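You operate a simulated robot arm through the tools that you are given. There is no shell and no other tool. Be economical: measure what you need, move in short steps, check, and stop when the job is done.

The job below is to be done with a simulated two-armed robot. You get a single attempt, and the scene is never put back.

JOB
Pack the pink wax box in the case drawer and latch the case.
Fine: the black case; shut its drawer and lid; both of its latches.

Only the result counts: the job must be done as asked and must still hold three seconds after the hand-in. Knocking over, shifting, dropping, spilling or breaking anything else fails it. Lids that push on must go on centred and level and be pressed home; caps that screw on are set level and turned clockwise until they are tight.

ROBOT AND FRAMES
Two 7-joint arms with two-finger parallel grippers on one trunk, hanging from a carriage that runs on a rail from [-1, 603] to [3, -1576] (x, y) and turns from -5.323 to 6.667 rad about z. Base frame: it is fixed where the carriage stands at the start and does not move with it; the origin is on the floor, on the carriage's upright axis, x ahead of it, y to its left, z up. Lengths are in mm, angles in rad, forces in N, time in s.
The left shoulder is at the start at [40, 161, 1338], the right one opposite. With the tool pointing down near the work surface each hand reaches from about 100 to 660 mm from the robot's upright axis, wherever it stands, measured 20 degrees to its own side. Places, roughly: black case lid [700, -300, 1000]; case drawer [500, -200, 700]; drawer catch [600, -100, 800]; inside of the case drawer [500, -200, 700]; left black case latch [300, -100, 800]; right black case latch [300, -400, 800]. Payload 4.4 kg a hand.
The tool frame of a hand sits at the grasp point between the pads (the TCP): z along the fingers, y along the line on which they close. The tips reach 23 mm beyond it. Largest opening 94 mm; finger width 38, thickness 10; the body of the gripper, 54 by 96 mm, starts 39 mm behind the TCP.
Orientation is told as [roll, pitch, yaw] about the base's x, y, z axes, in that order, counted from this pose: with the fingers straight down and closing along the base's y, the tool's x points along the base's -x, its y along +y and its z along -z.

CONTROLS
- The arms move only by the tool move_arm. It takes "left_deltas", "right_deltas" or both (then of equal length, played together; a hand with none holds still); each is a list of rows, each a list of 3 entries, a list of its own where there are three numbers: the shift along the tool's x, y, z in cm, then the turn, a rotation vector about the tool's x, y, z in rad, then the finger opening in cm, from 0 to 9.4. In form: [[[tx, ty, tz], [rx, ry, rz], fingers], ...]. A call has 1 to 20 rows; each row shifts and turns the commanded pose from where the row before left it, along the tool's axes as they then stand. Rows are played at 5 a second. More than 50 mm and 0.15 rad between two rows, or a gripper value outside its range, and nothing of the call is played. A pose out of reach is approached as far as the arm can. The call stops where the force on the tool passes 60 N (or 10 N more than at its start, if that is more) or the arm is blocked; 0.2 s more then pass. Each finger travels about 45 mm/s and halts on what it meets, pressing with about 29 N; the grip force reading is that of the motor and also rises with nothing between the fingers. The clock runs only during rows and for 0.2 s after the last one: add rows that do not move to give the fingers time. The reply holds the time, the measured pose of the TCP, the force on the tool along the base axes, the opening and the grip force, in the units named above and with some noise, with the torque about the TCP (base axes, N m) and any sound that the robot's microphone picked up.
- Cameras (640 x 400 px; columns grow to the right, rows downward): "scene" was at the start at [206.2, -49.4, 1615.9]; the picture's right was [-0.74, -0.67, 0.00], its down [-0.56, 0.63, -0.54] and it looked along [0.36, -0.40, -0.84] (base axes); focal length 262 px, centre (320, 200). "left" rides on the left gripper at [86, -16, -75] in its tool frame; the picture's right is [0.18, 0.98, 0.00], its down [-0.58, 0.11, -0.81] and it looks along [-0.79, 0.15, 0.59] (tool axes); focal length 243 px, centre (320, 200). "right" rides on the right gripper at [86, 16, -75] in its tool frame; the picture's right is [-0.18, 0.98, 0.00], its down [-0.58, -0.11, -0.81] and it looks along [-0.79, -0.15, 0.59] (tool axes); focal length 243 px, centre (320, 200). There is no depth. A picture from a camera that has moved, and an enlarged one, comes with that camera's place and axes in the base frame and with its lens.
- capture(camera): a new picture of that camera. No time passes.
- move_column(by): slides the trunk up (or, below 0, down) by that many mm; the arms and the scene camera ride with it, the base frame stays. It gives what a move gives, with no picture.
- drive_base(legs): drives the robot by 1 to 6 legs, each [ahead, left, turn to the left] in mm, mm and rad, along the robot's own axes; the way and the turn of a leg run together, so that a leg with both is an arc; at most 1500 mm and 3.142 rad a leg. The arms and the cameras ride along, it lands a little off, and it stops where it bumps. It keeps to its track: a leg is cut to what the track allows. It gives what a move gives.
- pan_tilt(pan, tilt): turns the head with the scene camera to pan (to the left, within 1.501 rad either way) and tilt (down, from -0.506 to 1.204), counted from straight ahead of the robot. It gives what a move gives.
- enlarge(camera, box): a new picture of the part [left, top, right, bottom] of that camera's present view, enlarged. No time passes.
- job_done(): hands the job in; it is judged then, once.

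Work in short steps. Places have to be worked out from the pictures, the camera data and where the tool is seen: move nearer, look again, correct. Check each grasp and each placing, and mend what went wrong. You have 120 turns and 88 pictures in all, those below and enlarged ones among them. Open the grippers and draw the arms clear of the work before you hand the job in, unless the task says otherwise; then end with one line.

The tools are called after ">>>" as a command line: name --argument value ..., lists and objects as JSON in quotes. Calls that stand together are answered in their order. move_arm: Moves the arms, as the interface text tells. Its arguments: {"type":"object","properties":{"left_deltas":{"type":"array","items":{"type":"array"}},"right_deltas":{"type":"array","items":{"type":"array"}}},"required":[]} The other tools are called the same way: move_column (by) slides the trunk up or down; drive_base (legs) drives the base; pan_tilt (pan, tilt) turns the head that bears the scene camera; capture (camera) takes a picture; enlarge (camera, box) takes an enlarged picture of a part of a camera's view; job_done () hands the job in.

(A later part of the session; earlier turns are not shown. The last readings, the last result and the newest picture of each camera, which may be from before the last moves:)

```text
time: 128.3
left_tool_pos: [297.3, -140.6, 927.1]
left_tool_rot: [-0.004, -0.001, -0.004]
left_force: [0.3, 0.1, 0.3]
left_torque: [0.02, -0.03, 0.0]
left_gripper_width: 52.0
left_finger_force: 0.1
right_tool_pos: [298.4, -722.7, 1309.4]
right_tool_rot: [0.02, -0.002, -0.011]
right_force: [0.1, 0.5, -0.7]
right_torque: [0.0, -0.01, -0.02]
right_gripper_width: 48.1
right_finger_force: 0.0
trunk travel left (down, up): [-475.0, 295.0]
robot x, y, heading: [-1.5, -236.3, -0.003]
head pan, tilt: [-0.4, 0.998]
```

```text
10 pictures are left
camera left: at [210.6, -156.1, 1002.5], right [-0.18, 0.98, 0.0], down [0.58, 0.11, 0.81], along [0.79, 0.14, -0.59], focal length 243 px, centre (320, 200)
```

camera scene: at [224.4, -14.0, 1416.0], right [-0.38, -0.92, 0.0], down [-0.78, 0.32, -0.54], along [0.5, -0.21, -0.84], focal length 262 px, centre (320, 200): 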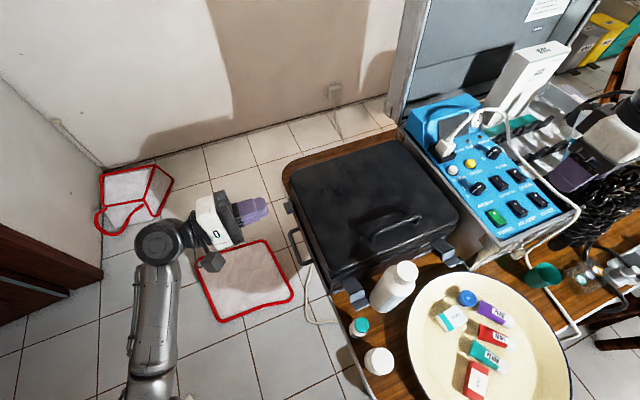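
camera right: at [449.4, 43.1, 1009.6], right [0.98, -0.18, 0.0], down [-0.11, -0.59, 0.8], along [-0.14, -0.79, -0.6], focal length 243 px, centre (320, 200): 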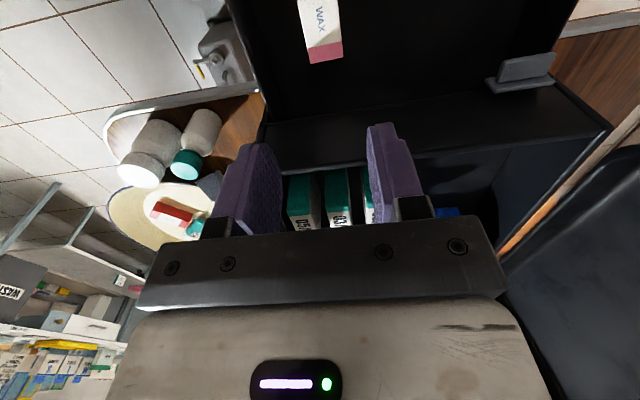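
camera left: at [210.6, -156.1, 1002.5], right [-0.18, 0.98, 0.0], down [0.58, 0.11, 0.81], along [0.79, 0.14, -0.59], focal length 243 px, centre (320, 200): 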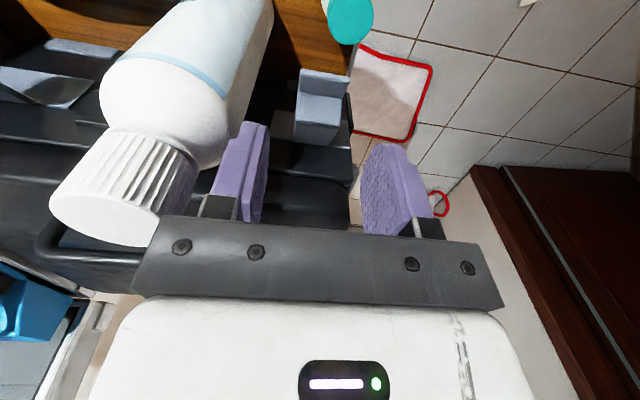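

Triangulation puts the tab at about [297, −137, 839], with the hinge at about [358, 828]. The tall bottle (cap to z ≈ 951, y ≈ −220) is too near for a hand closing along y. I'll turn the hand 90° (54 mm across y) and tilt it 45° so the fingers straddle the tab above and below.

>>> move_arm --left_deltas '[[[2, 2, -4], [0, 0, 0], 5], [[2, 0, -4], [0, 0, 0], 4], [[2, 0, 0], [0, 0, 0.143], 3], [[0, 0, 0], [0, 0, 0.143], 3], [[0, 0, 0], [0, 0, 0.143], 3], [[0, 0, 0], [0, 0, 0.143], 3], [[0, 0, 0], [0, 0, 0.143], 3], [[0, 0, 0], [0, 0, 0.143], 3], [[0, 0, 0], [0, 0, 0.143], 3], [[0, 0, 0], [0, 0, 0.143], 3], [[0, 0, 0], [0, 0, 0.143], 3], [[0, 0, 0], [0, 0, 0.143], 3], [[0, 0, 0], [0, 0, 0.143], 3], [[0, 0, 0], [-0.131, 0, 0], 3], [[0, 0, 0], [-0.131, 0, 0], 3], [[0, 0, 0], [-0.131, 0, 0], 3], [[0, 0, 0], [-0.131, 0, 0], 3], [[0, 0, 0], [-0.131, 0, 0], 3], [[0, 0, 0], [-0.131, 0, 0], 3]]'

```text
time: 132.3
left_tool_pos: [253.9, -135.4, 990.9]
left_tool_rot: [0.79, -0.001, -1.575]
left_force: [-0.3, 0.1, 0.3]
left_torque: [-0.02, 0.03, 0.02]
left_gripper_width: 29.8
left_finger_force: 0.0
left hand out of reach, approached as far as the arm can: row 14, 15, 16
right_tool_pos: [299.2, -722.3, 1310.8]
right_tool_rot: [0.021, -0.002, -0.01]
right_force: [-0.4, -0.1, 0.2]
right_torque: [-0.01, -0.01, -0.02]
right_gripper_width: 48.1
right_finger_force: 0.1
trunk travel left (down, up): [-475.0, 295.0]
robot x, y, heading: [-2.0, -239.5, -0.004]
head pan, tilt: [-0.4, 0.998]
```

Orientation is right. I'll close the fingers, go straight down in front of the tab and slide the tips under it, then check with a picture.

>>> move_arm --left_deltas '[[[-0.2, -2.93, 2.89], [0, 0, 0], 1], [[0, -2.93, 2.89], [0, 0, 0], 0], [[0, -2.93, 2.89], [0, 0, 0], 0], [[0, -2.93, 2.89], [0, 0, 0], 0], [[0, 1.4, 1.42], [0, 0, 0], 0]]'

>>> capture --camera "left"

```text
time: 133.6
left_tool_pos: [276.9, -141.9, 836.0]
left_tool_rot: [0.808, -0.021, -1.579]
left_force: [2.6, -1.7, 27.0]
left_torque: [0.05, -0.38, -0.03]
left_gripper_width: 0.0
left_finger_force: 28.8
right_tool_pos: [299.0, -722.4, 1309.1]
right_tool_rot: [0.018, -0.001, -0.009]
right_force: [-0.2, 0.6, 0.7]
right_torque: [0.0, -0.01, 0.0]
right_gripper_width: 47.9
right_finger_force: 0.0
trunk travel left (down, up): [-475.0, 295.0]
robot x, y, heading: [0.6, -236.4, -0.007]
head pan, tilt: [-0.4, 0.998]
stopped in row 5 (left hand): the force on the tool passed its limit at 64 N (the readings are from after the stop); the commanded pose is now the measured one
```

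```text
9 pictures are left
camera left: at [212.7, -54.9, 874.3], right [0.68, 0.19, 0.71], down [-0.51, -0.56, 0.65], along [0.52, -0.8, -0.28], focal length 243 px, centre (320, 200)
```

left: 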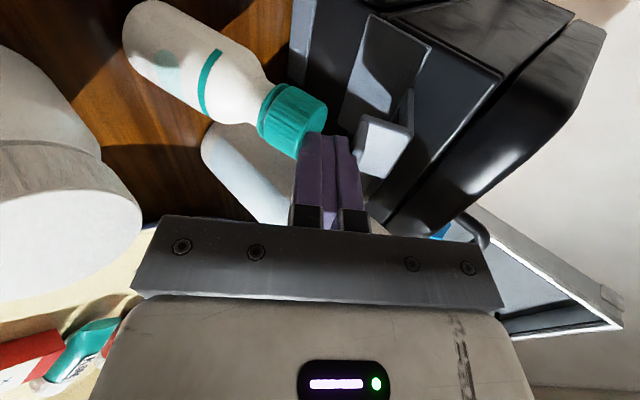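

The fingertips met the teal-capped small bottle just under the tab (cap top ≈ 810). I'll back straight up and use a better approach: hand pointing −y from the left side, fingers above and below the tab. First I'll retreat and restore the hand orientation.

>>> move_arm --left_deltas '[[[0, 1.0, -1.0], [0, 0, 0], 0], [[0, 2.8, -2.8], [0, 0, 0], 0], [[0, 3.2, -3.2], [0, 0, 0], 0], [[0, 3.2, -3.2], [0, 0, 0], 0], [[0, 3.2, -3.2], [0, 0, 0], 0], [[0, 0, 0], [0.131, 0, 0], 3], [[0, 0, 0], [0.131, 0, 0], 3], [[0, 0, 0], [0.131, 0, 0], 3], [[0, 0, 0], [0.131, 0, 0], 3], [[0, 0, 0], [0.131, 0, 0], 3], [[0, 0, 0], [0.145, 0, 0], 3]]'

>>> drive_base --legs '[[0, 220, 0]]'

>>> move_arm --left_deltas '[[[0, 0, 0], [0, 0, -0.143], 3], [[0, 0, 0], [0, 0, -0.143], 3], [[0, 0, 0], [0, 0, -0.143], 3], [[0, 0, 0], [0, 0, -0.143], 3], [[0, 0, 0], [0, 0, -0.143], 3], [[0, 0, 0], [0, 0, -0.143], 3], [[0, 0, 0], [0, 0, -0.143], 3], [[0, 0, 0], [0, 0, -0.143], 3], [[0, 0, 0], [0, 0, -0.143], 3], [[0, 0, 0], [0, 0, -0.143], 3], [[0, 0, 0], [0, 0, -0.143], 3]]'

>>> move_arm --left_deltas '[[[0, 0, 0], [0.143, 0, 0], 3], [[0, 0, 0], [0.143, 0, 0], 3], [[0, 0, 0], [0.143, 0, 0], 3], [[0, 0, 0], [0.143, 0, 0], 3], [[0, 0, 0], [0.143, 0, 0], 3], [[0, 0, 0], [0.143, 0, 0], 3], [[0, 0, 0], [0.143, 0, 0], 3], [[0, 0, 0], [0.143, 0, 0], 3], [[0, 0, 0], [0.143, 0, 0], 3], [[0, 0, 0], [0.143, 0, 0], 3], [[0, 0, 0], [0.143, 0, 0], 3]]'

>>> enlarge --camera "scene" --box '[290, 220, 490, 350]'

```text
time: 135.9
left_tool_pos: [266.2, -90.4, 968.5]
left_tool_rot: [0.099, 0.184, -1.637]
left_force: [-1.3, -0.1, -0.5]
left_torque: [0.03, -0.04, -0.01]
left_gripper_width: 29.6
left_finger_force: 0.1
left hand out of reach, approached as far as the arm can: row 5, 6, 10, 11
right_tool_pos: [297.8, -723.6, 1310.8]
right_tool_rot: [0.019, -0.001, -0.012]
right_force: [-0.4, -0.8, -0.3]
right_torque: [-0.01, 0.0, 0.0]
right_gripper_width: 48.2
right_finger_force: 0.0
trunk travel left (down, up): [-475.0, 295.0]
robot x, y, heading: [2.6, -233.7, -0.002]
head pan, tilt: [-0.4, 0.998]
stopped in row 11 (left hand): the arm was blocked; the commanded pose is now the measured one
```

```text
time: 137.5
left_tool_pos: [266.5, 127.5, 967.3]
left_tool_rot: [0.099, 0.183, -1.637]
left_force: [0.8, 0.8, -0.2]
left_torque: [-0.03, 0.03, -0.02]
left_gripper_width: 29.8
left_finger_force: 0.1
right_tool_pos: [298.7, -506.6, 1311.6]
right_tool_rot: [0.022, -0.001, -0.011]
right_force: [-0.6, 0.3, 0.6]
right_torque: [-0.01, 0.0, -0.03]
right_gripper_width: 48.2
right_finger_force: 0.0
trunk travel left (down, up): [-475.0, 295.0]
robot x, y, heading: [-4.4, -19.8, -0.005]
head pan, tilt: [-0.4, 0.998]
```

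```text
time: 139.4
left_tool_pos: [271.4, 169.8, 960.6]
left_tool_rot: [0.35, 0.033, -0.509]
left_force: [-0.5, 0.6, -0.5]
left_torque: [0.0, -0.01, 0.0]
left_gripper_width: 30.0
left_finger_force: 0.1
right_tool_pos: [297.5, -508.2, 1309.6]
right_tool_rot: [0.019, 0.001, -0.012]
right_force: [-0.9, -0.9, -0.1]
right_torque: [-0.03, 0.01, -0.01]
right_gripper_width: 47.7
right_finger_force: 0.1
trunk travel left (down, up): [-475.0, 295.0]
robot x, y, heading: [-0.3, -18.0, -0.01]
head pan, tilt: [-0.4, 0.998]
stopped in row 9 (left hand): the arm was blocked; the commanded pose is now the measured one
```

```text
time: 140.2
left_tool_pos: [262.0, 236.7, 946.1]
left_tool_rot: [0.178, 0.132, -0.551]
left_force: [0.7, 0.2, -0.7]
left_torque: [0.0, 0.03, -0.01]
left_gripper_width: 29.8
left_finger_force: 0.1
left hand out of reach, approached as far as the arm can: row 2, 3
right_tool_pos: [297.9, -507.8, 1310.2]
right_tool_rot: [0.019, -0.002, -0.012]
right_force: [-0.2, -0.1, -0.4]
right_torque: [0.01, 0.02, -0.03]
right_gripper_width: 47.9
right_finger_force: 0.1
trunk travel left (down, up): [-475.0, 295.0]
robot x, y, heading: [1.1, -19.6, -0.005]
head pan, tilt: [-0.4, 0.998]
stopped in row 3 (left hand): the arm was blocked; the commanded pose is now the measured one
```

```text
3.08 times, centred on (390, 285) of scene
camera zoom: at [223.7, -46.3, 1615.9], right [-0.4, -0.92, 0.0], down [-0.77, 0.33, -0.54], along [0.5, -0.21, -0.84], focal length 807 px, centre (105, -62)
```

zoom: 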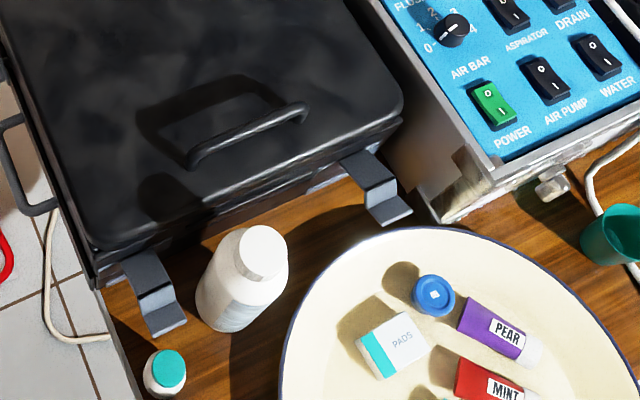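

The small bottle stands where it was. The arm is folded awkwardly, so I'll extend outward first, level the hand, then roll it to point −y.

>>> move_arm --left_deltas '[[[-3.2, 1.9, -2.5], [0, 0, 0], 3], [[-3.2, 1.9, -2.5], [0, 0, 0], 3], [[-3.2, 1.9, -2.5], [0, 0, 0], 3], [[-3.2, 1.9, -2.5], [0, 0, 0], 3], [[0, 0, 0], [0.14, 0, 0], 3], [[0, 0, 0], [0.038, -0.13, 0], 3], [[0, 0, 0], [0, 0, -0.138], 3], [[0, 0, 0], [0, 0, -0.138], 3], [[0, 0, 0], [0, 0, -0.138], 3], [[0, 0, 0], [0, 0, -0.137], 3]]'

>>> move_arm --left_deltas '[[[0, 0, 0], [0.143, 0, 0], 3], [[0, 0, 0], [0.143, 0, 0], 3], [[0, 0, 0], [0.143, 0, 0], 3], [[0, 0, 0], [0.143, 0, 0], 3], [[0, 0, 0], [0.143, 0, 0], 3], [[0, 0, 0], [0.143, 0, 0], 3], [[0, 0, 0], [0.143, 0, 0], 3], [[0, 0, 0], [0.143, 0, 0], 3], [[0, 0, 0], [0.143, 0, 0], 3], [[0, 0, 0], [0.143, 0, 0], 3], [[0, 0, 0], [0.143, 0, 0], 3]]'

```text
time: 140.7
left_tool_pos: [306.2, 286.5, 977.7]
left_tool_rot: [0.328, 0.238, -0.542]
left_force: [-1.4, 1.0, -0.5]
left_torque: [0.02, -0.07, -0.02]
left_gripper_width: 29.9
left_finger_force: 0.1
left hand out of reach, approached as far as the arm can: row 2
right_tool_pos: [297.1, -507.3, 1310.5]
right_tool_rot: [0.019, -0.001, -0.009]
right_force: [-0.9, 0.3, -0.2]
right_torque: [0.0, -0.01, -0.03]
right_gripper_width: 48.0
right_finger_force: 0.0
trunk travel left (down, up): [-475.0, 295.0]
robot x, y, heading: [2.2, -19.5, -0.006]
head pan, tilt: [-0.4, 0.998]
stopped in row 2 (left hand): the arm was blocked; the commanded pose is now the measured one
```

```text
time: 141.2
left_tool_pos: [301.4, 357.5, 980.8]
left_tool_rot: [0.269, 0.335, -0.493]
left_force: [0.2, -0.1, -0.6]
left_torque: [-0.01, -0.02, -0.03]
left_gripper_width: 30.0
left_finger_force: 0.0
left hand out of reach, approached as far as the arm can: row 2
right_tool_pos: [297.0, -506.6, 1311.8]
right_tool_rot: [0.019, -0.002, -0.012]
right_force: [0.4, -0.1, 0.0]
right_torque: [0.05, -0.02, -0.03]
right_gripper_width: 47.8
right_finger_force: 0.0
trunk travel left (down, up): [-475.0, 295.0]
robot x, y, heading: [-0.1, -17.3, -0.005]
head pan, tilt: [-0.4, 0.998]
stopped in row 2 (left hand): the arm was blocked; the commanded pose is now the measured one
```

The arm seems caught near a joint limit. I'll try plain outward and upward moves without rotation.

>>> move_arm --left_deltas '[[[0, 0, -2], [0, 0, 0], 3], [[0, 0, -2], [0, 0, 0], 3], [[0, 0, -2], [0, 0, 0], 3], [[0, 0, -2], [0, 0, 0], 3]]'

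>>> move_arm --left_deltas '[[[-2, 0, 0], [0, 0, 0], 3], [[-2, 0, 0], [0, 0, 0], 3], [[-2, 0, 0], [0, 0, 0], 3], [[-2, 0, 0], [0, 0, 0], 3], [[-2, 0, 0], [0, 0, 0], 3]]'

>>> capture --camera "left"

```text
time: 142.1
left_tool_pos: [303.3, 388.8, 1053.6]
left_tool_rot: [0.413, 0.422, -0.409]
left_force: [-0.1, 0.2, 0.1]
left_torque: [0.02, 0.01, -0.02]
left_gripper_width: 30.0
left_finger_force: 0.1
left hand out of reach, approached as far as the arm can: row 4
right_tool_pos: [297.3, -506.0, 1310.4]
right_tool_rot: [0.018, -0.002, -0.008]
right_force: [0.5, -0.9, 0.0]
right_torque: [0.03, -0.01, -0.04]
right_gripper_width: 47.8
right_finger_force: 0.2
trunk travel left (down, up): [-475.0, 295.0]
robot x, y, heading: [0.6, -20.7, -0.005]
head pan, tilt: [-0.4, 0.998]
stopped in row 4 (left hand): the arm was blocked; the commanded pose is now the measured one
```

```text
time: 143.5
left_tool_pos: [378.5, 383.7, 1020.2]
left_tool_rot: [0.483, 0.463, -0.358]
left_force: [0.8, -0.4, 0.6]
left_torque: [-0.02, 0.0, 0.01]
left_gripper_width: 30.1
left_finger_force: 0.1
right_tool_pos: [298.9, -506.3, 1310.3]
right_tool_rot: [0.019, -0.002, -0.01]
right_force: [0.3, 0.0, -0.4]
right_torque: [-0.01, 0.04, -0.02]
right_gripper_width: 48.2
right_finger_force: 0.0
trunk travel left (down, up): [-475.0, 295.0]
robot x, y, heading: [1.9, -17.4, -0.01]
head pan, tilt: [-0.4, 0.998]
stopped in row 5 (left hand): the arm was blocked; the commanded pose is now the measured one
```

```text
7 pictures are left
camera left: at [313.2, 355.3, 1111.2], right [0.34, 0.8, 0.49], down [0.71, -0.56, 0.43], along [0.62, 0.2, -0.76], focal length 243 px, centre (320, 200)
```

left: 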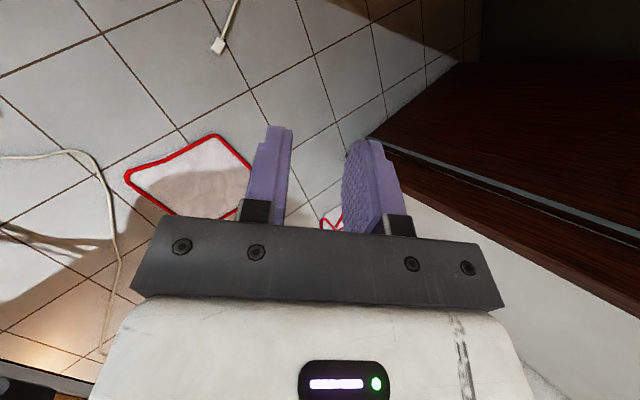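

It's moving again. I'll extend further and level the hand gradually.

>>> move_arm --left_deltas '[[[-3, 0, 0], [0, 0, 0], 3], [[-3, 0, 0], [0, 0, 0], 3], [[-3, 0, 0], [0, 0, 0], 3]]'

>>> move_arm --left_deltas '[[[0, 0, 0], [0.1, 0, 0], 3], [[0, 0, 0], [0.1, 0, 0], 3], [[0, 0, 0], [0.1, 0, 0], 3], [[0, 0, 0], [0.1, 0, 0], 3], [[0, 0, 0], [0.1, 0, 0], 3]]'

```text
time: 144.3
left_tool_pos: [455.9, 349.3, 979.2]
left_tool_rot: [0.474, 0.459, -0.36]
left_force: [-0.1, -0.2, -0.1]
left_torque: [0.03, 0.01, 0.01]
left_gripper_width: 30.1
left_finger_force: 0.0
right_tool_pos: [298.0, -507.0, 1310.7]
right_tool_rot: [0.018, -0.003, -0.01]
right_force: [-0.4, 0.1, 0.8]
right_torque: [0.03, -0.01, -0.02]
right_gripper_width: 47.9
right_finger_force: 0.0
trunk travel left (down, up): [-475.0, 295.0]
robot x, y, heading: [0.3, -22.1, -0.004]
head pan, tilt: [-0.4, 0.998]
```

```text
time: 145.5
left_tool_pos: [454.9, 352.1, 980.5]
left_tool_rot: [-0.026, 0.459, -0.361]
left_force: [0.4, -0.3, -0.2]
left_torque: [-0.02, 0.0, 0.0]
left_gripper_width: 30.0
left_finger_force: 0.0
right_tool_pos: [298.5, -506.9, 1310.8]
right_tool_rot: [0.02, -0.005, -0.011]
right_force: [-0.2, -0.5, 0.1]
right_torque: [-0.02, 0.0, -0.02]
right_gripper_width: 47.9
right_finger_force: 0.0
trunk travel left (down, up): [-475.0, 295.0]
robot x, y, heading: [1.0, -19.5, -0.004]
head pan, tilt: [-0.4, 0.998]
```

Free again and following exactly. I'll finish levelling (pitch, yaw), then roll the hand to point −y.

>>> move_arm --left_deltas '[[[0, 0, 0], [-0.026, -0.115, 0], 3], [[0, 0, 0], [0, -0.115, 0], 3], [[0, 0, 0], [0, -0.115, 0], 3], [[0, 0, 0], [0, -0.114, 0], 3], [[0, 0, 0], [0, 0, -0.12], 3], [[0, 0, 0], [0, 0, -0.12], 3], [[0, 0, 0], [0, 0, -0.12], 3]]'

>>> move_arm --left_deltas '[[[0, 0, 0], [0.143, 0, 0], 3], [[0, 0, 0], [0.143, 0, 0], 3], [[0, 0, 0], [0.143, 0, 0], 3], [[0, 0, 0], [0.143, 0, 0], 3], [[0, 0, 0], [0.143, 0, 0], 3], [[0, 0, 0], [0.143, 0, 0], 3], [[0, 0, 0], [0.143, 0, 0], 3], [[0, 0, 0], [0.143, 0, 0], 3], [[0, 0, 0], [0.143, 0, 0], 3], [[0, 0, 0], [0.143, 0, 0], 3], [[0, 0, 0], [0.143, 0, 0], 3]]'

```text
time: 147.1
left_tool_pos: [454.1, 356.9, 980.9]
left_tool_rot: [0.013, 0.0, 0.004]
left_force: [-0.3, 0.6, 0.2]
left_torque: [0.02, -0.02, -0.03]
left_gripper_width: 30.4
left_finger_force: 0.0
right_tool_pos: [298.4, -506.7, 1310.5]
right_tool_rot: [0.02, -0.002, -0.011]
right_force: [0.3, -0.1, 0.4]
right_torque: [0.0, 0.01, 0.0]
right_gripper_width: 48.1
right_finger_force: 0.1
trunk travel left (down, up): [-475.0, 295.0]
robot x, y, heading: [0.3, -17.4, -0.004]
head pan, tilt: [-0.4, 0.998]
```

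```text
time: 149.5
left_tool_pos: [454.6, 353.2, 979.5]
left_tool_rot: [-1.379, 0.001, -0.003]
left_force: [-0.1, 0.2, -0.2]
left_torque: [0.01, 0.02, 0.01]
left_gripper_width: 30.2
left_finger_force: 0.0
left hand out of reach, approached as far as the arm can: row 11
right_tool_pos: [298.2, -506.7, 1310.4]
right_tool_rot: [0.019, -0.004, -0.01]
right_force: [0.2, 1.3, -0.6]
right_torque: [0.02, -0.02, -0.03]
right_gripper_width: 48.2
right_finger_force: 0.1
trunk travel left (down, up): [-475.0, 295.0]
robot x, y, heading: [-0.5, -22.2, -0.004]
head pan, tilt: [-0.4, 0.998]
```

Pointing −y again. I'll lower the trunk 150 mm, bring the hand to x ≈ 285 and square the roll.

>>> move_column --by -150

>>> move_arm --left_deltas '[[[0, 0, 4.5], [0, 0, 0], 3], [[0, 0, 4.5], [0, 0, 0], 3], [[0, 0, 4.5], [0.095, 0, 0], 3], [[0, 0, 4.5], [0.097, 0, 0], 3], [[4.25, 0, 0], [0, 0, 0], 3], [[4.25, 0, 0], [0, 0, 0], 3], [[4.25, 0, 0], [0, 0, 0], 3], [[4.25, 0, 0], [0, 0, 0], 3]]'

```text
time: 151.2
left_tool_pos: [454.3, 353.2, 829.8]
left_tool_rot: [-1.379, 0.002, -0.001]
left_force: [-0.1, -0.8, 0.0]
left_torque: [0.0, -0.03, -0.02]
left_gripper_width: 30.2
left_finger_force: 0.0
right_tool_pos: [297.9, -507.4, 1160.7]
right_tool_rot: [0.019, -0.003, -0.011]
right_force: [-0.5, 0.3, -0.2]
right_torque: [0.01, -0.01, -0.05]
right_gripper_width: 47.8
right_finger_force: 0.0
trunk travel left (down, up): [-325.0, 445.0]
robot x, y, heading: [0.0, -18.2, -0.008]
head pan, tilt: [-0.4, 0.998]
```

```text
time: 153.1
left_tool_pos: [383.0, 110.6, 689.2]
left_tool_rot: [-1.561, 0.0, -0.004]
left_force: [0.7, 0.3, 0.4]
left_torque: [0.01, 0.02, 0.01]
left_gripper_width: 29.8
left_finger_force: 0.0
left hand out of reach, approached as far as the arm can: row 3, 4, 5, 6, 7, 8
right_tool_pos: [297.0, -507.7, 1160.6]
right_tool_rot: [0.019, -0.002, -0.011]
right_force: [0.5, -0.5, 0.3]
right_torque: [0.03, 0.01, 0.01]
right_gripper_width: 47.8
right_finger_force: 0.0
trunk travel left (down, up): [-325.0, 445.0]
robot x, y, heading: [-1.0, -17.0, -0.006]
head pan, tilt: [-0.4, 0.998]
```

The arm is too folded from this base position. I'll raise the hand and shift the base +230 mm for more room, then approach again.

>>> move_arm --left_deltas '[[[-1, -3.8, 0], [0, 0, 0], 3], [[-1, -3.8, 0], [0, 0, 0], 3], [[-1, -3.8, 0], [0, 0, 0], 3], [[0, -4, 0], [0, 0, 0], 3]]'

>>> drive_base --legs '[[0, 230, 0]]'

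>>> move_arm --left_deltas '[[[0, 0, 4.8], [0, 0, 0], 3], [[0, 0, 4.8], [0, 0, 0], 3], [[0, 0, 4.8], [0, 0, 0], 3], [[0, 0, 4.8], [0, 0, 0], 3], [[0, 0, 4.8], [0, 0, 0], 3], [[0, 0, 4.8], [0, 0, 0], 3]]'

```text
time: 154.1
left_tool_pos: [471.1, 79.6, 780.5]
left_tool_rot: [-1.561, 0.0, 0.001]
left_force: [0.8, 0.0, 0.8]
left_torque: [0.04, -0.02, -0.03]
left_gripper_width: 30.2
left_finger_force: 0.1
left hand out of reach, approached as far as the arm can: row 1, 2, 3, 4
right_tool_pos: [297.8, -506.6, 1160.9]
right_tool_rot: [0.019, -0.003, -0.01]
right_force: [-0.6, -0.6, -0.1]
right_torque: [0.02, 0.0, -0.01]
right_gripper_width: 48.2
right_finger_force: 0.0
trunk travel left (down, up): [-325.0, 445.0]
robot x, y, heading: [3.1, -21.4, -0.007]
head pan, tilt: [-0.4, 0.998]
```

```text
time: 155.8
left_tool_pos: [468.9, 311.3, 780.6]
left_tool_rot: [-1.563, 0.003, 0.002]
left_force: [-0.2, 0.1, 0.3]
left_torque: [-0.05, -0.03, 0.02]
left_gripper_width: 30.1
left_finger_force: 0.0
right_tool_pos: [299.5, -275.1, 1160.4]
right_tool_rot: [0.021, -0.001, -0.008]
right_force: [0.1, 0.9, -1.0]
right_torque: [0.01, 0.01, -0.01]
right_gripper_width: 48.0
right_finger_force: 0.1
trunk travel left (down, up): [-325.0, 445.0]
robot x, y, heading: [-1.7, 212.3, -0.0]
head pan, tilt: [-0.4, 0.998]
```

```text
time: 157.2
left_tool_pos: [517.8, 56.3, 723.0]
left_tool_rot: [-1.563, 0.006, 0.006]
left_force: [0.3, -0.6, 0.3]
left_torque: [-0.03, 0.01, 0.03]
left_gripper_width: 30.1
left_finger_force: 0.0
left hand out of reach, approached as far as the arm can: row 2, 3, 4, 5
right_tool_pos: [298.5, -276.0, 1160.3]
right_tool_rot: [0.019, -0.004, -0.006]
right_force: [0.2, 0.1, 0.2]
right_torque: [-0.01, 0.02, 0.0]
right_gripper_width: 48.0
right_finger_force: 0.1
trunk travel left (down, up): [-325.0, 445.0]
robot x, y, heading: [-0.4, 210.8, 0.001]
head pan, tilt: [-0.4, 0.998]
```

The left arm is in a poor branch. I'll look at it with the scene camera to decide how to unwind it.

>>> pan_tilt --pan 0.35 --tilt 0.85

>>> capture --camera "scene"

```text
time: 158.3
left_tool_pos: [519.2, 58.6, 724.4]
left_tool_rot: [-1.563, 0.003, 0.003]
left_force: [0.1, 0.4, 0.3]
left_torque: [-0.03, 0.02, 0.01]
left_gripper_width: 30.0
left_finger_force: 0.1
right_tool_pos: [299.7, -275.0, 1159.4]
right_tool_rot: [0.02, -0.004, -0.007]
right_force: [0.3, 0.5, 0.0]
right_torque: [0.03, -0.03, 0.0]
right_gripper_width: 48.1
right_finger_force: 0.1
trunk travel left (down, up): [-325.0, 445.0]
robot x, y, heading: [0.4, 209.6, -0.006]
head pan, tilt: [0.351, 0.85]
```

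```text
6 pictures are left
camera scene: at [232.9, 239.1, 1477.0], right [0.34, -0.94, 0.0], down [-0.71, -0.26, -0.66], along [0.62, 0.23, -0.75], focal length 262 px, centre (320, 200)
```

scene: 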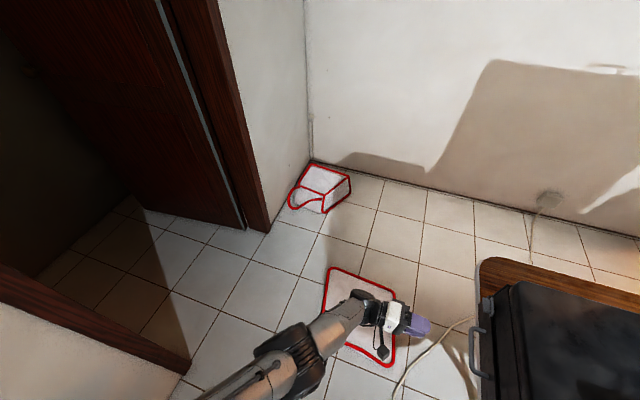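

The arm is simply stretched low from here. I'll pull the hand back and up, then return the base to y ≈ 0, where this pose worked before.

>>> move_arm --left_deltas '[[[0, -3, -3.5], [0, 0, 0], 3], [[0, -3, -3.5], [0, 0, 0], 3], [[0, -3, -3.5], [0, 0, 0], 3], [[0, -3, -3.5], [0, 0, 0], 3], [[0, -3, -3.5], [0, 0, 0], 3], [[1, -2, 0], [0, 0, 0], 3]]'

>>> drive_base --legs '[[0, -205, 0]]'

>>> move_arm --left_deltas '[[[3, 0, 0], [0, 0, 0], 3], [[3, 0, 0], [0, 0, 0], 3], [[3, 0, 0], [0, 0, 0], 3], [[3, 0, 0], [0, 0, 0], 3], [[3, 0, 0], [0, 0, 0], 3], [[3, 0, 0], [0, 0, 0], 3], [[3, 0, 0], [0, 0, 0], 3]]'

```text
time: 159.7
left_tool_pos: [554.4, 245.2, 867.7]
left_tool_rot: [-1.563, 0.003, 0.002]
left_force: [0.3, -0.2, -0.3]
left_torque: [-0.01, -0.01, -0.01]
left_gripper_width: 29.9
left_finger_force: 0.1
left hand out of reach, approached as far as the arm can: row 1, 2, 3, 6
right_tool_pos: [299.7, -275.0, 1160.1]
right_tool_rot: [0.021, -0.002, -0.007]
right_force: [0.4, -0.7, 0.1]
right_torque: [-0.02, 0.02, 0.01]
right_gripper_width: 48.0
right_finger_force: 0.0
trunk travel left (down, up): [-325.0, 445.0]
robot x, y, heading: [-1.8, 211.7, 0.003]
head pan, tilt: [0.351, 0.85]
```

```text
time: 161.3
left_tool_pos: [553.1, 38.1, 867.1]
left_tool_rot: [-1.564, 0.003, 0.0]
left_force: [-0.3, -0.4, 0.6]
left_torque: [-0.01, -0.03, 0.06]
left_gripper_width: 30.0
left_finger_force: 0.1
right_tool_pos: [299.3, -482.7, 1160.9]
right_tool_rot: [0.019, -0.002, -0.007]
right_force: [-1.4, 0.2, 0.8]
right_torque: [0.02, -0.01, -0.01]
right_gripper_width: 48.0
right_finger_force: 0.0
trunk travel left (down, up): [-325.0, 445.0]
robot x, y, heading: [-0.3, 4.0, 0.0]
head pan, tilt: [0.351, 0.85]
```

```text
time: 162.9
left_tool_pos: [452.1, 71.8, 785.7]
left_tool_rot: [-1.558, 0.003, 0.0]
left_force: [-0.8, -1.0, 0.5]
left_torque: [-0.02, -0.01, 0.01]
left_gripper_width: 29.9
left_finger_force: 0.1
left hand out of reach, approached as far as the arm can: row 1, 2, 3, 4, 5, 6, 7
right_tool_pos: [298.0, -482.3, 1159.8]
right_tool_rot: [0.02, -0.002, -0.008]
right_force: [-0.1, 0.6, 0.1]
right_torque: [0.0, 0.0, 0.01]
right_gripper_width: 48.3
right_finger_force: 0.0
trunk travel left (down, up): [-325.0, 445.0]
robot x, y, heading: [2.8, 5.1, -0.0]
head pan, tilt: [0.351, 0.85]
```

The −y-pointing pose is at a joint limit now. Tool-down worked here, so I'll return to tool-down with a 0.3 rad lean (body away from the tall bottle) to pinch the tab by its sides; the tab can pivot in the pads as I swing it up.

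>>> move_arm --left_deltas '[[[0, -4, 0], [0, 0, 0], 3], [[0, -4, 0], [0, 0, 0], 3], [[0, -3, 0], [-0.14, 0, 0], 3], [[0, 0, 0], [-0.14, 0, 0], 3], [[0, 0, 0], [-0.14, 0, 0], 3], [[0, 0, 0], [-0.14, 0, 0], 3], [[0, 0, 0], [-0.14, 0, 0], 3], [[0, 0, 0], [-0.14, 0, 0], 3], [[0, 0, 0], [-0.14, 0, 0], 3], [[0, 0, 0], [-0.14, 0, 0], 3], [[0, 0, 0], [-0.14, 0, 0], 4.6]]'

>>> move_column --by 150

>>> drive_base --legs '[[0, -240, 0]]'

```text
time: 165.3
left_tool_pos: [563.9, 189.4, 826.8]
left_tool_rot: [-0.302, 0.001, 0.0]
left_force: [-0.6, 0.0, -0.5]
left_torque: [-0.01, -0.01, 0.0]
left_gripper_width: 46.1
left_finger_force: 0.0
left hand out of reach, approached as far as the arm can: row 1, 2, 3, 4, 5, 6, 7, 8, 9, 10, 11
right_tool_pos: [300.2, -481.1, 1160.2]
right_tool_rot: [0.02, -0.003, -0.008]
right_force: [0.3, 0.2, 0.1]
right_torque: [-0.01, 0.01, 0.0]
right_gripper_width: 47.8
right_finger_force: 0.0
trunk travel left (down, up): [-325.0, 445.0]
robot x, y, heading: [0.5, 0.5, -0.007]
head pan, tilt: [0.351, 0.85]
```

```text
time: 167.1
left_tool_pos: [564.4, 189.8, 975.4]
left_tool_rot: [-0.304, 0.004, 0.0]
left_force: [-0.6, -0.5, -0.3]
left_torque: [0.0, -0.01, -0.02]
left_gripper_width: 46.2
left_finger_force: 0.0
right_tool_pos: [299.3, -482.0, 1310.4]
right_tool_rot: [0.019, -0.002, -0.009]
right_force: [-1.0, 0.3, 0.0]
right_torque: [-0.01, -0.02, 0.0]
right_gripper_width: 47.6
right_finger_force: 0.1
trunk travel left (down, up): [-475.0, 295.0]
robot x, y, heading: [1.4, 4.7, -0.002]
head pan, tilt: [0.351, 0.85]
```

```text
time: 168.8
left_tool_pos: [566.3, -43.3, 976.8]
left_tool_rot: [-0.305, 0.0, 0.001]
left_force: [0.6, -1.1, 0.0]
left_torque: [0.01, -0.01, 0.03]
left_gripper_width: 46.1
left_finger_force: 0.0
right_tool_pos: [299.3, -714.6, 1311.2]
right_tool_rot: [0.02, -0.001, -0.008]
right_force: [0.1, 0.3, 0.2]
right_torque: [-0.01, 0.02, -0.03]
right_gripper_width: 48.0
right_finger_force: 0.0
trunk travel left (down, up): [-475.0, 295.0]
robot x, y, heading: [2.3, -229.9, -0.003]
head pan, tilt: [0.351, 0.85]
```

Now to bring the hand to the left latch's x and y at a safe height and see whether the arm follows.

>>> move_arm --left_deltas '[[[4.4, 0, 0], [0, 0, 0], 4.6], [[4.4, 0, 0], [0, 0, 0], 4.6], [[4.4, 0, 0], [0, 0, 0], 4.6], [[4.4, -1.5, 0.47], [0, 0, 0], 4.6], [[4.4, -3.0, 0.9], [0, 0, 0], 4.4], [[4.4, -4.5, 1.4], [0, 0, 0], 4.4]]'

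```text
refused: row 5 steps farther than a row can; nothing moved
```

>>> move_arm --left_deltas '[[[4.4, 0, 0], [0, 0, 0], 4.6], [[4.4, 0, 0], [0, 0, 0], 4.6], [[4.4, 0, 0], [0, 0, 0], 4.6], [[4.4, -1.8, 0.5], [0, 0, 0], 4.6], [[4.4, -1.8, 0.5], [0, 0, 0], 4.4], [[4.4, -1.8, 0.5], [0, 0, 0], 4.4], [[0, -3.6, 1.1], [0, 0, 0], 4.4]]'

```text
time: 170.4
left_tool_pos: [339.0, 30.5, 955.9]
left_tool_rot: [-0.304, 0.003, 0.001]
left_force: [0.1, 0.0, -0.6]
left_torque: [-0.02, 0.05, 0.0]
left_gripper_width: 43.7
left_finger_force: 0.1
left hand out of reach, approached as far as the arm can: row 1, 2, 3, 4, 5, 6, 7
right_tool_pos: [300.0, -714.6, 1310.6]
right_tool_rot: [0.019, -0.001, -0.007]
right_force: [0.1, 0.1, 0.7]
right_torque: [-0.04, -0.01, 0.0]
right_gripper_width: 48.1
right_finger_force: 0.0
trunk travel left (down, up): [-475.0, 295.0]
robot x, y, heading: [-2.6, -229.0, -0.001]
head pan, tilt: [0.351, 0.85]
```

The arm drifts sideways at a joint limit. I'll level the hand and stretch the arm out high and far to unwind the branch, then come back.

>>> move_arm --left_deltas '[[[0, 0, 0], [-0.15, 0, 0], 4.4], [[0, 0, 0], [-0.15, 0, 0], 4.4], [[-3, 0, -3.8], [0, 0, 0], 4.4], [[-3, 0, -3.8], [0, 0, 0], 4.4], [[-3, 0, -3.8], [0, 0, 0], 4.4], [[-3, 0, -3.8], [0, 0, 0], 4.4], [[-3, 0, -3.8], [0, 0, 0], 4.4], [[-4.8, 0, 0], [0, 0, 0], 4.4], [[-4.8, 0, 0], [0, 0, 0], 4.4], [[-4.8, 0, 0], [0, 0, 0], 4.4], [[-4.8, 0, 0], [0, 0, 0], 4.4], [[-4.8, 0, 0], [0, 0, 0], 4.4], [[-4.8, 0, 0], [0, 0, 0], 4.4]]'

>>> move_arm --left_deltas '[[[0, -4.5, 0], [0, 0, 0], 4.4], [[0, -4.5, 0], [0, 0, 0], 4.4], [[0, -4.5, 0], [0, 0, 0], 4.4], [[4.5, 0, 0], [0, 0, 0], 4.4], [[4.5, 0, 0], [0, 0, 0], 4.4], [[4.5, 0, 0], [0, 0, 0], 4.4]]'

```text
time: 173.2
left_tool_pos: [737.5, 73.3, 1143.4]
left_tool_rot: [-0.006, 0.007, 0.003]
left_force: [-0.6, -0.8, -0.5]
left_torque: [0.06, 0.02, 0.0]
left_gripper_width: 43.8
left_finger_force: 0.0
left hand out of reach, approached as far as the arm can: row 1, 2, 13
right_tool_pos: [299.5, -718.4, 1312.8]
right_tool_rot: [0.015, -0.004, -0.01]
right_force: [0.6, -0.5, 0.0]
right_torque: [0.0, 0.02, 0.01]
right_gripper_width: 47.9
right_finger_force: 0.0
trunk travel left (down, up): [-475.0, 295.0]
robot x, y, heading: [2.0, -232.1, -0.002]
head pan, tilt: [0.351, 0.85]
```

```text
time: 174.6
left_tool_pos: [640.1, -49.2, 1123.8]
left_tool_rot: [-0.005, 0.001, -0.002]
left_force: [0.3, 0.7, 0.9]
left_torque: [-0.01, -0.01, -0.02]
left_gripper_width: 44.1
left_finger_force: 0.0
left hand out of reach, approached as far as the arm can: row 6
right_tool_pos: [298.4, -714.5, 1310.4]
right_tool_rot: [0.02, -0.001, -0.009]
right_force: [0.6, -0.8, -0.3]
right_torque: [0.03, 0.04, -0.01]
right_gripper_width: 47.9
right_finger_force: 0.0
trunk travel left (down, up): [-475.0, 295.0]
robot x, y, heading: [-0.9, -229.4, -0.002]
head pan, tilt: [0.351, 0.85]
```

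Still limited. I'll go toward the exact starting-type pose (hand high, y ≈ 40 mm right of the robot axis), which was the healthy configuration.

>>> move_arm --left_deltas '[[[-2, 0, -4.5], [0, 0, 0], 4.4], [[-2, 0, -4.5], [0, 0, 0], 4.4], [[0, 0, -4.5], [0, 0, 0], 4.4], [[0, 0, -4.5], [0, 0, 0], 4.4], [[0, -4.5, 0], [0, 0, 0], 4.4], [[0, -4.5, 0], [0, 0, 0], 4.4], [[0, -4.5, 0], [0, 0, 0], 4.4], [[0, -4.5, 0], [0, 0, 0], 4.4], [[0, -4.5, 0], [0, 0, 0], 4.4], [[3, 0, 0], [0, 0, 0], 4.4], [[3, 0, 0], [0, 0, 0], 4.4], [[3, 0, 0], [0, 0, 0], 4.4]]'

>>> move_arm --left_deltas '[[[4.5, 0, 0], [0, 0, 0], 4.4], [[4.5, 0, 0], [0, 0, 0], 4.4], [[4.5, 0, 0], [0, 0, 0], 4.4], [[4.5, 0, 0], [0, 0, 0], 4.4]]'

```text
time: 177.2
left_tool_pos: [668.5, -272.6, 1318.2]
left_tool_rot: [-0.005, 0.004, -0.001]
left_force: [-0.6, 1.7, 0.0]
left_torque: [-0.01, 0.01, -0.02]
left_gripper_width: 44.0
left_finger_force: 0.1
left hand out of reach, approached as far as the arm can: row 1, 3, 5, 9, 10, 11, 12
right_tool_pos: [299.3, -715.4, 1310.8]
right_tool_rot: [0.019, -0.001, -0.009]
right_force: [0.5, 0.7, -0.6]
right_torque: [-0.04, -0.01, 0.01]
right_gripper_width: 48.2
right_finger_force: 0.1
trunk travel left (down, up): [-475.0, 295.0]
robot x, y, heading: [-1.6, -228.5, -0.002]
head pan, tilt: [0.351, 0.85]
```

```text
time: 178.2
left_tool_pos: [657.4, -271.9, 1361.9]
left_tool_rot: [-0.004, 0.004, 0.0]
left_force: [0.8, -0.2, 0.4]
left_torque: [0.01, 0.01, 0.02]
left_gripper_width: 43.9
left_finger_force: 0.1
left hand out of reach, approached as far as the arm can: row 1, 2, 3, 4
right_tool_pos: [299.4, -714.1, 1310.5]
right_tool_rot: [0.019, -0.001, -0.006]
right_force: [-0.4, 0.4, 0.4]
right_torque: [-0.03, 0.03, 0.04]
right_gripper_width: 47.9
right_finger_force: 0.0
trunk travel left (down, up): [-475.0, 295.0]
robot x, y, heading: [-1.0, -226.3, -0.004]
head pan, tilt: [0.351, 0.85]
```

I'll test whether a wrist joint is wound up, rotating yaw a bit and trying to move inward.

>>> move_arm --left_deltas '[[[0, 0, 0], [0, 0, 0.145], 4.4], [[0, 0, 0], [0, 0, 0.145], 4.4], [[0, 0, 0], [0, 0, 0.145], 4.4], [[0, 0, 0], [0, 0, 0.145], 4.4], [[0, 0, 0], [0, 0, 0.145], 4.4], [[3, 0, 0], [0, 0, 0], 4.4], [[3, 0, 0], [0, 0, 0], 4.4], [[3, 0, 0], [0, 0, 0], 4.4], [[3, 0, 0], [0, 0, 0], 4.4]]'

```text
time: 180.2
left_tool_pos: [665.1, -233.2, 1390.7]
left_tool_rot: [-0.004, 0.001, -0.725]
left_force: [-0.5, 0.4, 1.3]
left_torque: [0.02, 0.0, 0.02]
left_gripper_width: 44.2
left_finger_force: 0.1
left hand out of reach, approached as far as the arm can: row 6, 7, 8, 9
right_tool_pos: [299.3, -714.3, 1310.8]
right_tool_rot: [0.019, -0.001, -0.008]
right_force: [0.6, 0.4, -0.8]
right_torque: [-0.04, 0.0, 0.01]
right_gripper_width: 47.9
right_finger_force: 0.0
trunk travel left (down, up): [-475.0, 295.0]
robot x, y, heading: [1.9, -227.0, -0.002]
head pan, tilt: [0.351, 0.85]
```

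The left arm is stuck at its stretched singularity, so I'll use the healthy right arm for the latches. With the base far left and the trunk high it stretches in from −x/+y, clear of the bottles. Driving to y ≈ 420 and raising the trunk 200 mm.

>>> drive_base --legs '[[0, 648, 0]]'

>>> move_column --by 190

>>> move_arm --right_deltas '[[[0, -1.5, 4.5], [0, 0, 0], 4.4], [[0, -1.5, 4.5], [0, 0, 0], 4.4], [[0, -1.5, 4.5], [0, 0, 0], 4.4], [[0, -1.5, 4.5], [0, 0, 0], 4.4], [[0, 0, 4.5], [0, 0, 0], 4.4], [[0, 0, 4.5], [0.1, 0, 0], 4.4], [[0, 0, 4.5], [0.1, 0, 0], 4.4], [[0, 0, 4.5], [0.1, 0, 0], 4.4], [[0, 0, 4.5], [0, 0, 0], 4.4], [[0, 0, 4.5], [0, 0, 0], 4.4]]'

```text
time: 183.9
left_tool_pos: [663.5, 425.8, 1390.9]
left_tool_rot: [-0.005, 0.0, -0.722]
left_force: [-0.6, 0.4, 0.0]
left_torque: [0.01, 0.02, -0.02]
left_gripper_width: 43.9
left_finger_force: 0.1
right_tool_pos: [300.4, -54.9, 1310.5]
right_tool_rot: [0.017, -0.001, -0.006]
right_force: [-0.5, 0.3, -0.9]
right_torque: [-0.02, 0.02, 0.01]
right_gripper_width: 48.0
right_finger_force: 0.0
trunk travel left (down, up): [-475.0, 295.0]
robot x, y, heading: [0.1, 430.6, 0.001]
head pan, tilt: [0.351, 0.85]
```

```text
time: 185.9
left_tool_pos: [662.2, 426.6, 1581.0]
left_tool_rot: [-0.005, 0.001, -0.722]
left_force: [-0.5, -0.4, 0.2]
left_torque: [0.02, 0.03, 0.01]
left_gripper_width: 44.2
left_finger_force: 0.1
right_tool_pos: [300.0, -55.4, 1501.1]
right_tool_rot: [0.021, -0.001, -0.007]
right_force: [0.5, -0.8, 0.5]
right_torque: [-0.01, 0.02, 0.02]
right_gripper_width: 48.0
right_finger_force: 0.1
trunk travel left (down, up): [-665.0, 105.0]
robot x, y, heading: [-2.6, 430.0, 0.002]
head pan, tilt: [0.351, 0.85]
```

```text
time: 188.2
left_tool_pos: [663.4, 426.4, 1580.4]
left_tool_rot: [-0.005, -0.002, -0.721]
left_force: [-0.2, -0.7, 0.9]
left_torque: [0.0, 0.03, -0.03]
left_gripper_width: 44.1
left_finger_force: 0.2
right_tool_pos: [301.2, -146.8, 1052.1]
right_tool_rot: [-0.281, -0.001, -0.005]
right_force: [-0.7, 0.6, -0.3]
right_torque: [-0.01, 0.02, -0.01]
right_gripper_width: 44.0
right_finger_force: 0.1
trunk travel left (down, up): [-665.0, 105.0]
robot x, y, heading: [-1.7, 427.3, 0.001]
head pan, tilt: [0.351, 0.85]
```

The right arm follows cleanly. I'll come straight down to z ≈ 900 above the left latch and look.

>>> move_arm --right_deltas '[[[0, 1.29, 3.58], [0, 0, 0], 4.4], [[0, 1.29, 3.58], [0, 0, 0], 4.4], [[0, 1.29, 3.58], [0, 0, 0], 4.4], [[0, 1.29, 3.58], [0, 0, 0], 4.4]]'

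>>> capture --camera "right"

```text
time: 189.2
left_tool_pos: [662.5, 426.5, 1580.6]
left_tool_rot: [-0.006, 0.002, -0.722]
left_force: [0.5, 0.4, 0.8]
left_torque: [-0.03, 0.01, -0.01]
left_gripper_width: 44.1
left_finger_force: 0.0
right_tool_pos: [301.6, -136.7, 901.8]
right_tool_rot: [-0.282, -0.001, -0.003]
right_force: [0.2, -0.1, -0.3]
right_torque: [-0.02, 0.0, -0.03]
right_gripper_width: 43.9
right_finger_force: 0.2
trunk travel left (down, up): [-665.0, 105.0]
robot x, y, heading: [-1.5, 427.4, 0.004]
head pan, tilt: [0.351, 0.85]
```

```text
5 pictures are left
camera right: at [213.7, -99.5, 968.2], right [0.19, 0.94, -0.27], down [0.58, 0.12, 0.81], along [0.79, -0.31, -0.53], focal length 243 px, centre (320, 200)
```

right: 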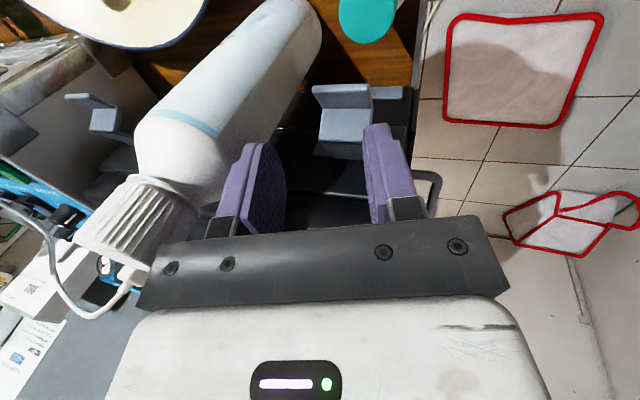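

The tab reads at [288…308, −138, 841], centred between the fingers with about 15 mm to the bottle. I'll descend 54 mm and close on its sides.

>>> move_arm --right_deltas '[[[0, 0.5, 1.73], [0, 0, 0], 4.4], [[0, 0.5, 1.73], [0, 0, 0], 4.4], [[0, 0.5, 1.73], [0, 0, 0], 4.4], [[0, 0, 0], [0, 0, 0], 3.5], [[0, 0, 0], [0, 0, 0], 2.5], [[0, 0, 0], [0, 0, 0], 2.5]]'

>>> capture --camera "right"

```text
time: 190.6
left_tool_pos: [663.3, 426.7, 1581.1]
left_tool_rot: [-0.006, 0.0, -0.721]
left_force: [0.1, -0.1, -0.2]
left_torque: [0.02, -0.04, -0.02]
left_gripper_width: 44.2
left_finger_force: 0.2
right_tool_pos: [300.5, -136.4, 848.3]
right_tool_rot: [-0.279, -0.005, -0.004]
right_force: [-2.4, 1.4, 3.9]
right_torque: [0.76, 0.0, -0.38]
right_gripper_width: 38.8
right_finger_force: 45.3
trunk travel left (down, up): [-665.0, 105.0]
robot x, y, heading: [-2.0, 428.2, -0.005]
head pan, tilt: [0.351, 0.85]
```

```text
4 pictures are left
camera right: at [214.0, -100.2, 913.7], right [0.19, 0.94, -0.27], down [0.58, 0.12, 0.81], along [0.79, -0.31, -0.53], focal length 243 px, centre (320, 200)
```

right: 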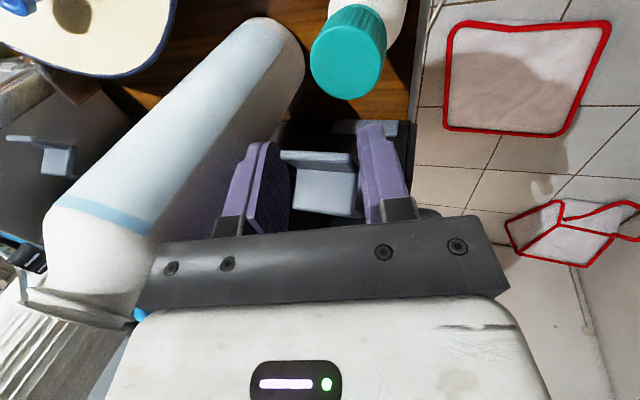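

The latch tab is gripped. I'll swing it up along the arc about its hinge, with a first portion and force check.

>>> move_arm --right_deltas '[[[-0.29, -0.195, -0.677], [0, 0, 0], 2.5], [[-0.29, -0.195, -0.677], [0, 0, 0], 2.5], [[-0.45, -0.169, -0.586], [0, 0, 0], 2.5], [[-0.45, -0.169, -0.586], [0, 0, 0], 2.5]]'

```text
time: 191.6
left_tool_pos: [659.8, 426.5, 1577.8]
left_tool_rot: [-0.007, 0.003, -0.721]
left_force: [0.1, 0.3, 0.5]
left_torque: [0.01, 0.01, -0.02]
left_gripper_width: 44.1
left_finger_force: 0.2
right_tool_pos: [308.6, -134.4, 871.8]
right_tool_rot: [-0.276, 0.007, -0.006]
right_force: [-23.1, 9.1, -3.3]
right_torque: [0.68, 1.09, 0.47]
right_gripper_width: 38.1
right_finger_force: 44.9
trunk travel left (down, up): [-665.0, 105.0]
robot x, y, heading: [-4.7, 427.5, -0.002]
head pan, tilt: [0.351, 0.85]
```

The resistance is mild and mostly in −x, so the arc should be a bit steeper. I'll continue with the corrected arc.

>>> move_arm --right_deltas '[[[-0.15, -0.176, -0.61], [0, 0, 0], 2.5], [[-0.15, -0.176, -0.61], [0, 0, 0], 2.5], [[-0.57, -0.141, -0.49], [0, 0, 0], 2.5], [[-0.57, -0.141, -0.49], [0, 0, 0], 2.5]]'

```text
time: 192.6
left_tool_pos: [662.3, 428.4, 1579.4]
left_tool_rot: [-0.002, 0.004, -0.721]
left_force: [-0.2, -0.1, -0.3]
left_torque: [0.0, 0.0, 0.0]
left_gripper_width: 44.2
left_finger_force: 0.0
right_tool_pos: [328.6, -132.9, 894.8]
right_tool_rot: [-0.277, -0.001, -0.002]
right_force: [-9.4, 11.4, -14.5]
right_torque: [0.63, 1.08, 0.96]
right_gripper_width: 36.0
right_finger_force: 44.9
trunk travel left (down, up): [-665.0, 105.0]
robot x, y, heading: [-3.4, 429.5, 0.001]
head pan, tilt: [0.351, 0.85]
```

The latch follows. I'll finish the swing toward the lid until it seats.

>>> move_arm --right_deltas '[[[-0.46, -0.047, -0.163], [0, 0, 0], 2.5], [[-0.46, -0.047, -0.163], [0, 0, 0], 2.5], [[-0.46, -0.047, -0.1], [0, 0, 0], 2.5], [[-0.4, 0, 0], [0, 0, 0], 2.5], [[-0.4, 0, 0], [0, 0, 0], 2.5], [[-0.4, 0, 0], [0, 0, 0], 2.5], [[-0.4, 0, 0], [0, 0, 0], 2.5]]'

```text
time: 193.6
left_tool_pos: [660.0, 429.4, 1578.8]
left_tool_rot: [-0.006, 0.004, -0.721]
left_force: [-0.6, 0.3, 0.9]
left_torque: [0.01, -0.01, 0.0]
left_gripper_width: 43.7
left_finger_force: 0.0
right_tool_pos: [340.5, -131.7, 898.9]
right_tool_rot: [-0.27, 0.009, -0.007]
right_force: [-25.0, 23.7, 27.2]
right_torque: [1.04, 0.21, 0.31]
right_gripper_width: 31.5
right_finger_force: 8.0
trunk travel left (down, up): [-665.0, 105.0]
robot x, y, heading: [-3.0, 429.4, -0.003]
head pan, tilt: [0.351, 0.85]
stopped in row 5 (right hand): the force on the tool passed its limit at 64 N (the readings are from after the stop); the commanded pose is now the measured one
```

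It met a stop, probably at the lid. I'll open, back off and look.

>>> move_arm --right_deltas '[[[0.2, 0, 0], [0, 0, 0], 4.6], [[0, 0, 0], [0, 0, 0], 4.6], [[2.0, -0.7, -2.4], [0, 0, 0], 4.6], [[3.0, -0.8, -2.8], [0, 0, 0], 3], [[2.0, 0, 0], [0, 0, 0], 0]]'

>>> enlarge --camera "right" --box '[220, 40, 460, 240]'

```text
time: 194.8
left_tool_pos: [661.8, 426.4, 1580.9]
left_tool_rot: [-0.005, 0.0, -0.722]
left_force: [0.0, -0.1, 0.0]
left_torque: [-0.01, -0.02, -0.01]
left_gripper_width: 43.7
left_finger_force: 0.1
right_tool_pos: [275.8, -136.6, 957.4]
right_tool_rot: [-0.278, -0.002, -0.005]
right_force: [0.6, -0.2, 0.7]
right_torque: [0.01, 0.01, 0.0]
right_gripper_width: 0.1
right_finger_force: 4.7
trunk travel left (down, up): [-665.0, 105.0]
robot x, y, heading: [-2.3, 429.7, 0.002]
head pan, tilt: [0.351, 0.85]
```

```text
2.00 times, centred on (340, 140) of right
camera zoom: at [187.9, -100.0, 1023.5], right [0.19, 0.94, -0.27], down [0.58, 0.11, 0.81], along [0.79, -0.31, -0.53], focal length 485 px, centre (280, 320)
```

zoom: 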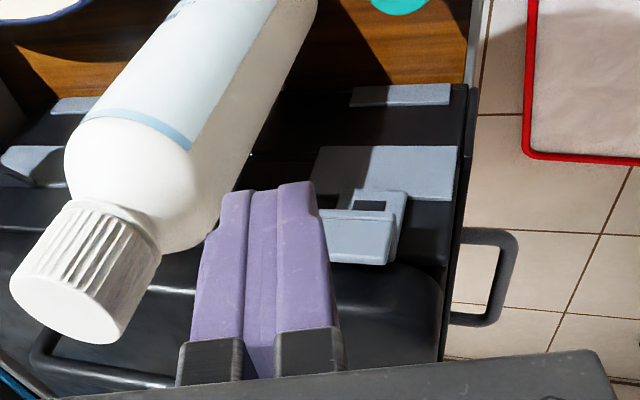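

The latch plate is now upright against the lid front. I'll press it home with closed fingers, pushing +x at about z 865 until firm.

>>> move_arm --right_deltas '[[[0, 1.28, 4.42], [0, 0, 0], 0], [[0, 1.28, 4.42], [0, 0, 0], 0], [[-1.5, 0, 0], [0, 0, 0], 0], [[-1.0, 0, 0], [0, 0, 0], 0], [[-0.4, 0, 0], [0, 0, 0], 0], [[-0.4, 0, 0], [0, 0, 0], 0], [[-0.4, 0, 0], [0, 0, 0], 0], [[-0.4, 0, 0], [0, 0, 0], 0], [[-0.4, 0, 0], [0, 0, 0], 0], [[-0.4, 0, 0], [0, 0, 0], 0], [[-0.4, 0, 0], [0, 0, 0], 0], [[-0.4, 0, 0], [0, 0, 0], 0], [[-0.4, 0, 0], [0, 0, 0], 0], [[-0.4, 0, 0], [0, 0, 0], 0], [[-0.4, 0, 0], [0, 0, 0], 0]]'

```text
time: 197.2
left_tool_pos: [660.2, 424.8, 1578.7]
left_tool_rot: [-0.006, 0.002, -0.724]
left_force: [-1.2, -0.1, -0.2]
left_torque: [0.0, -0.02, -0.01]
left_gripper_width: 43.9
left_finger_force: 0.0
right_tool_pos: [311.2, -137.4, 859.7]
right_tool_rot: [-0.282, 0.023, -0.004]
right_force: [-28.1, 11.1, 22.9]
right_torque: [0.0, -1.63, 0.93]
right_gripper_width: 0.0
right_finger_force: 28.9
trunk travel left (down, up): [-665.0, 105.0]
robot x, y, heading: [-1.0, 430.3, 0.003]
head pan, tilt: [0.351, 0.85]
stopped in row 12 (right hand): the force on the tool passed its limit at 63 N (the readings are from after the stop); the commanded pose is now the measured one
```

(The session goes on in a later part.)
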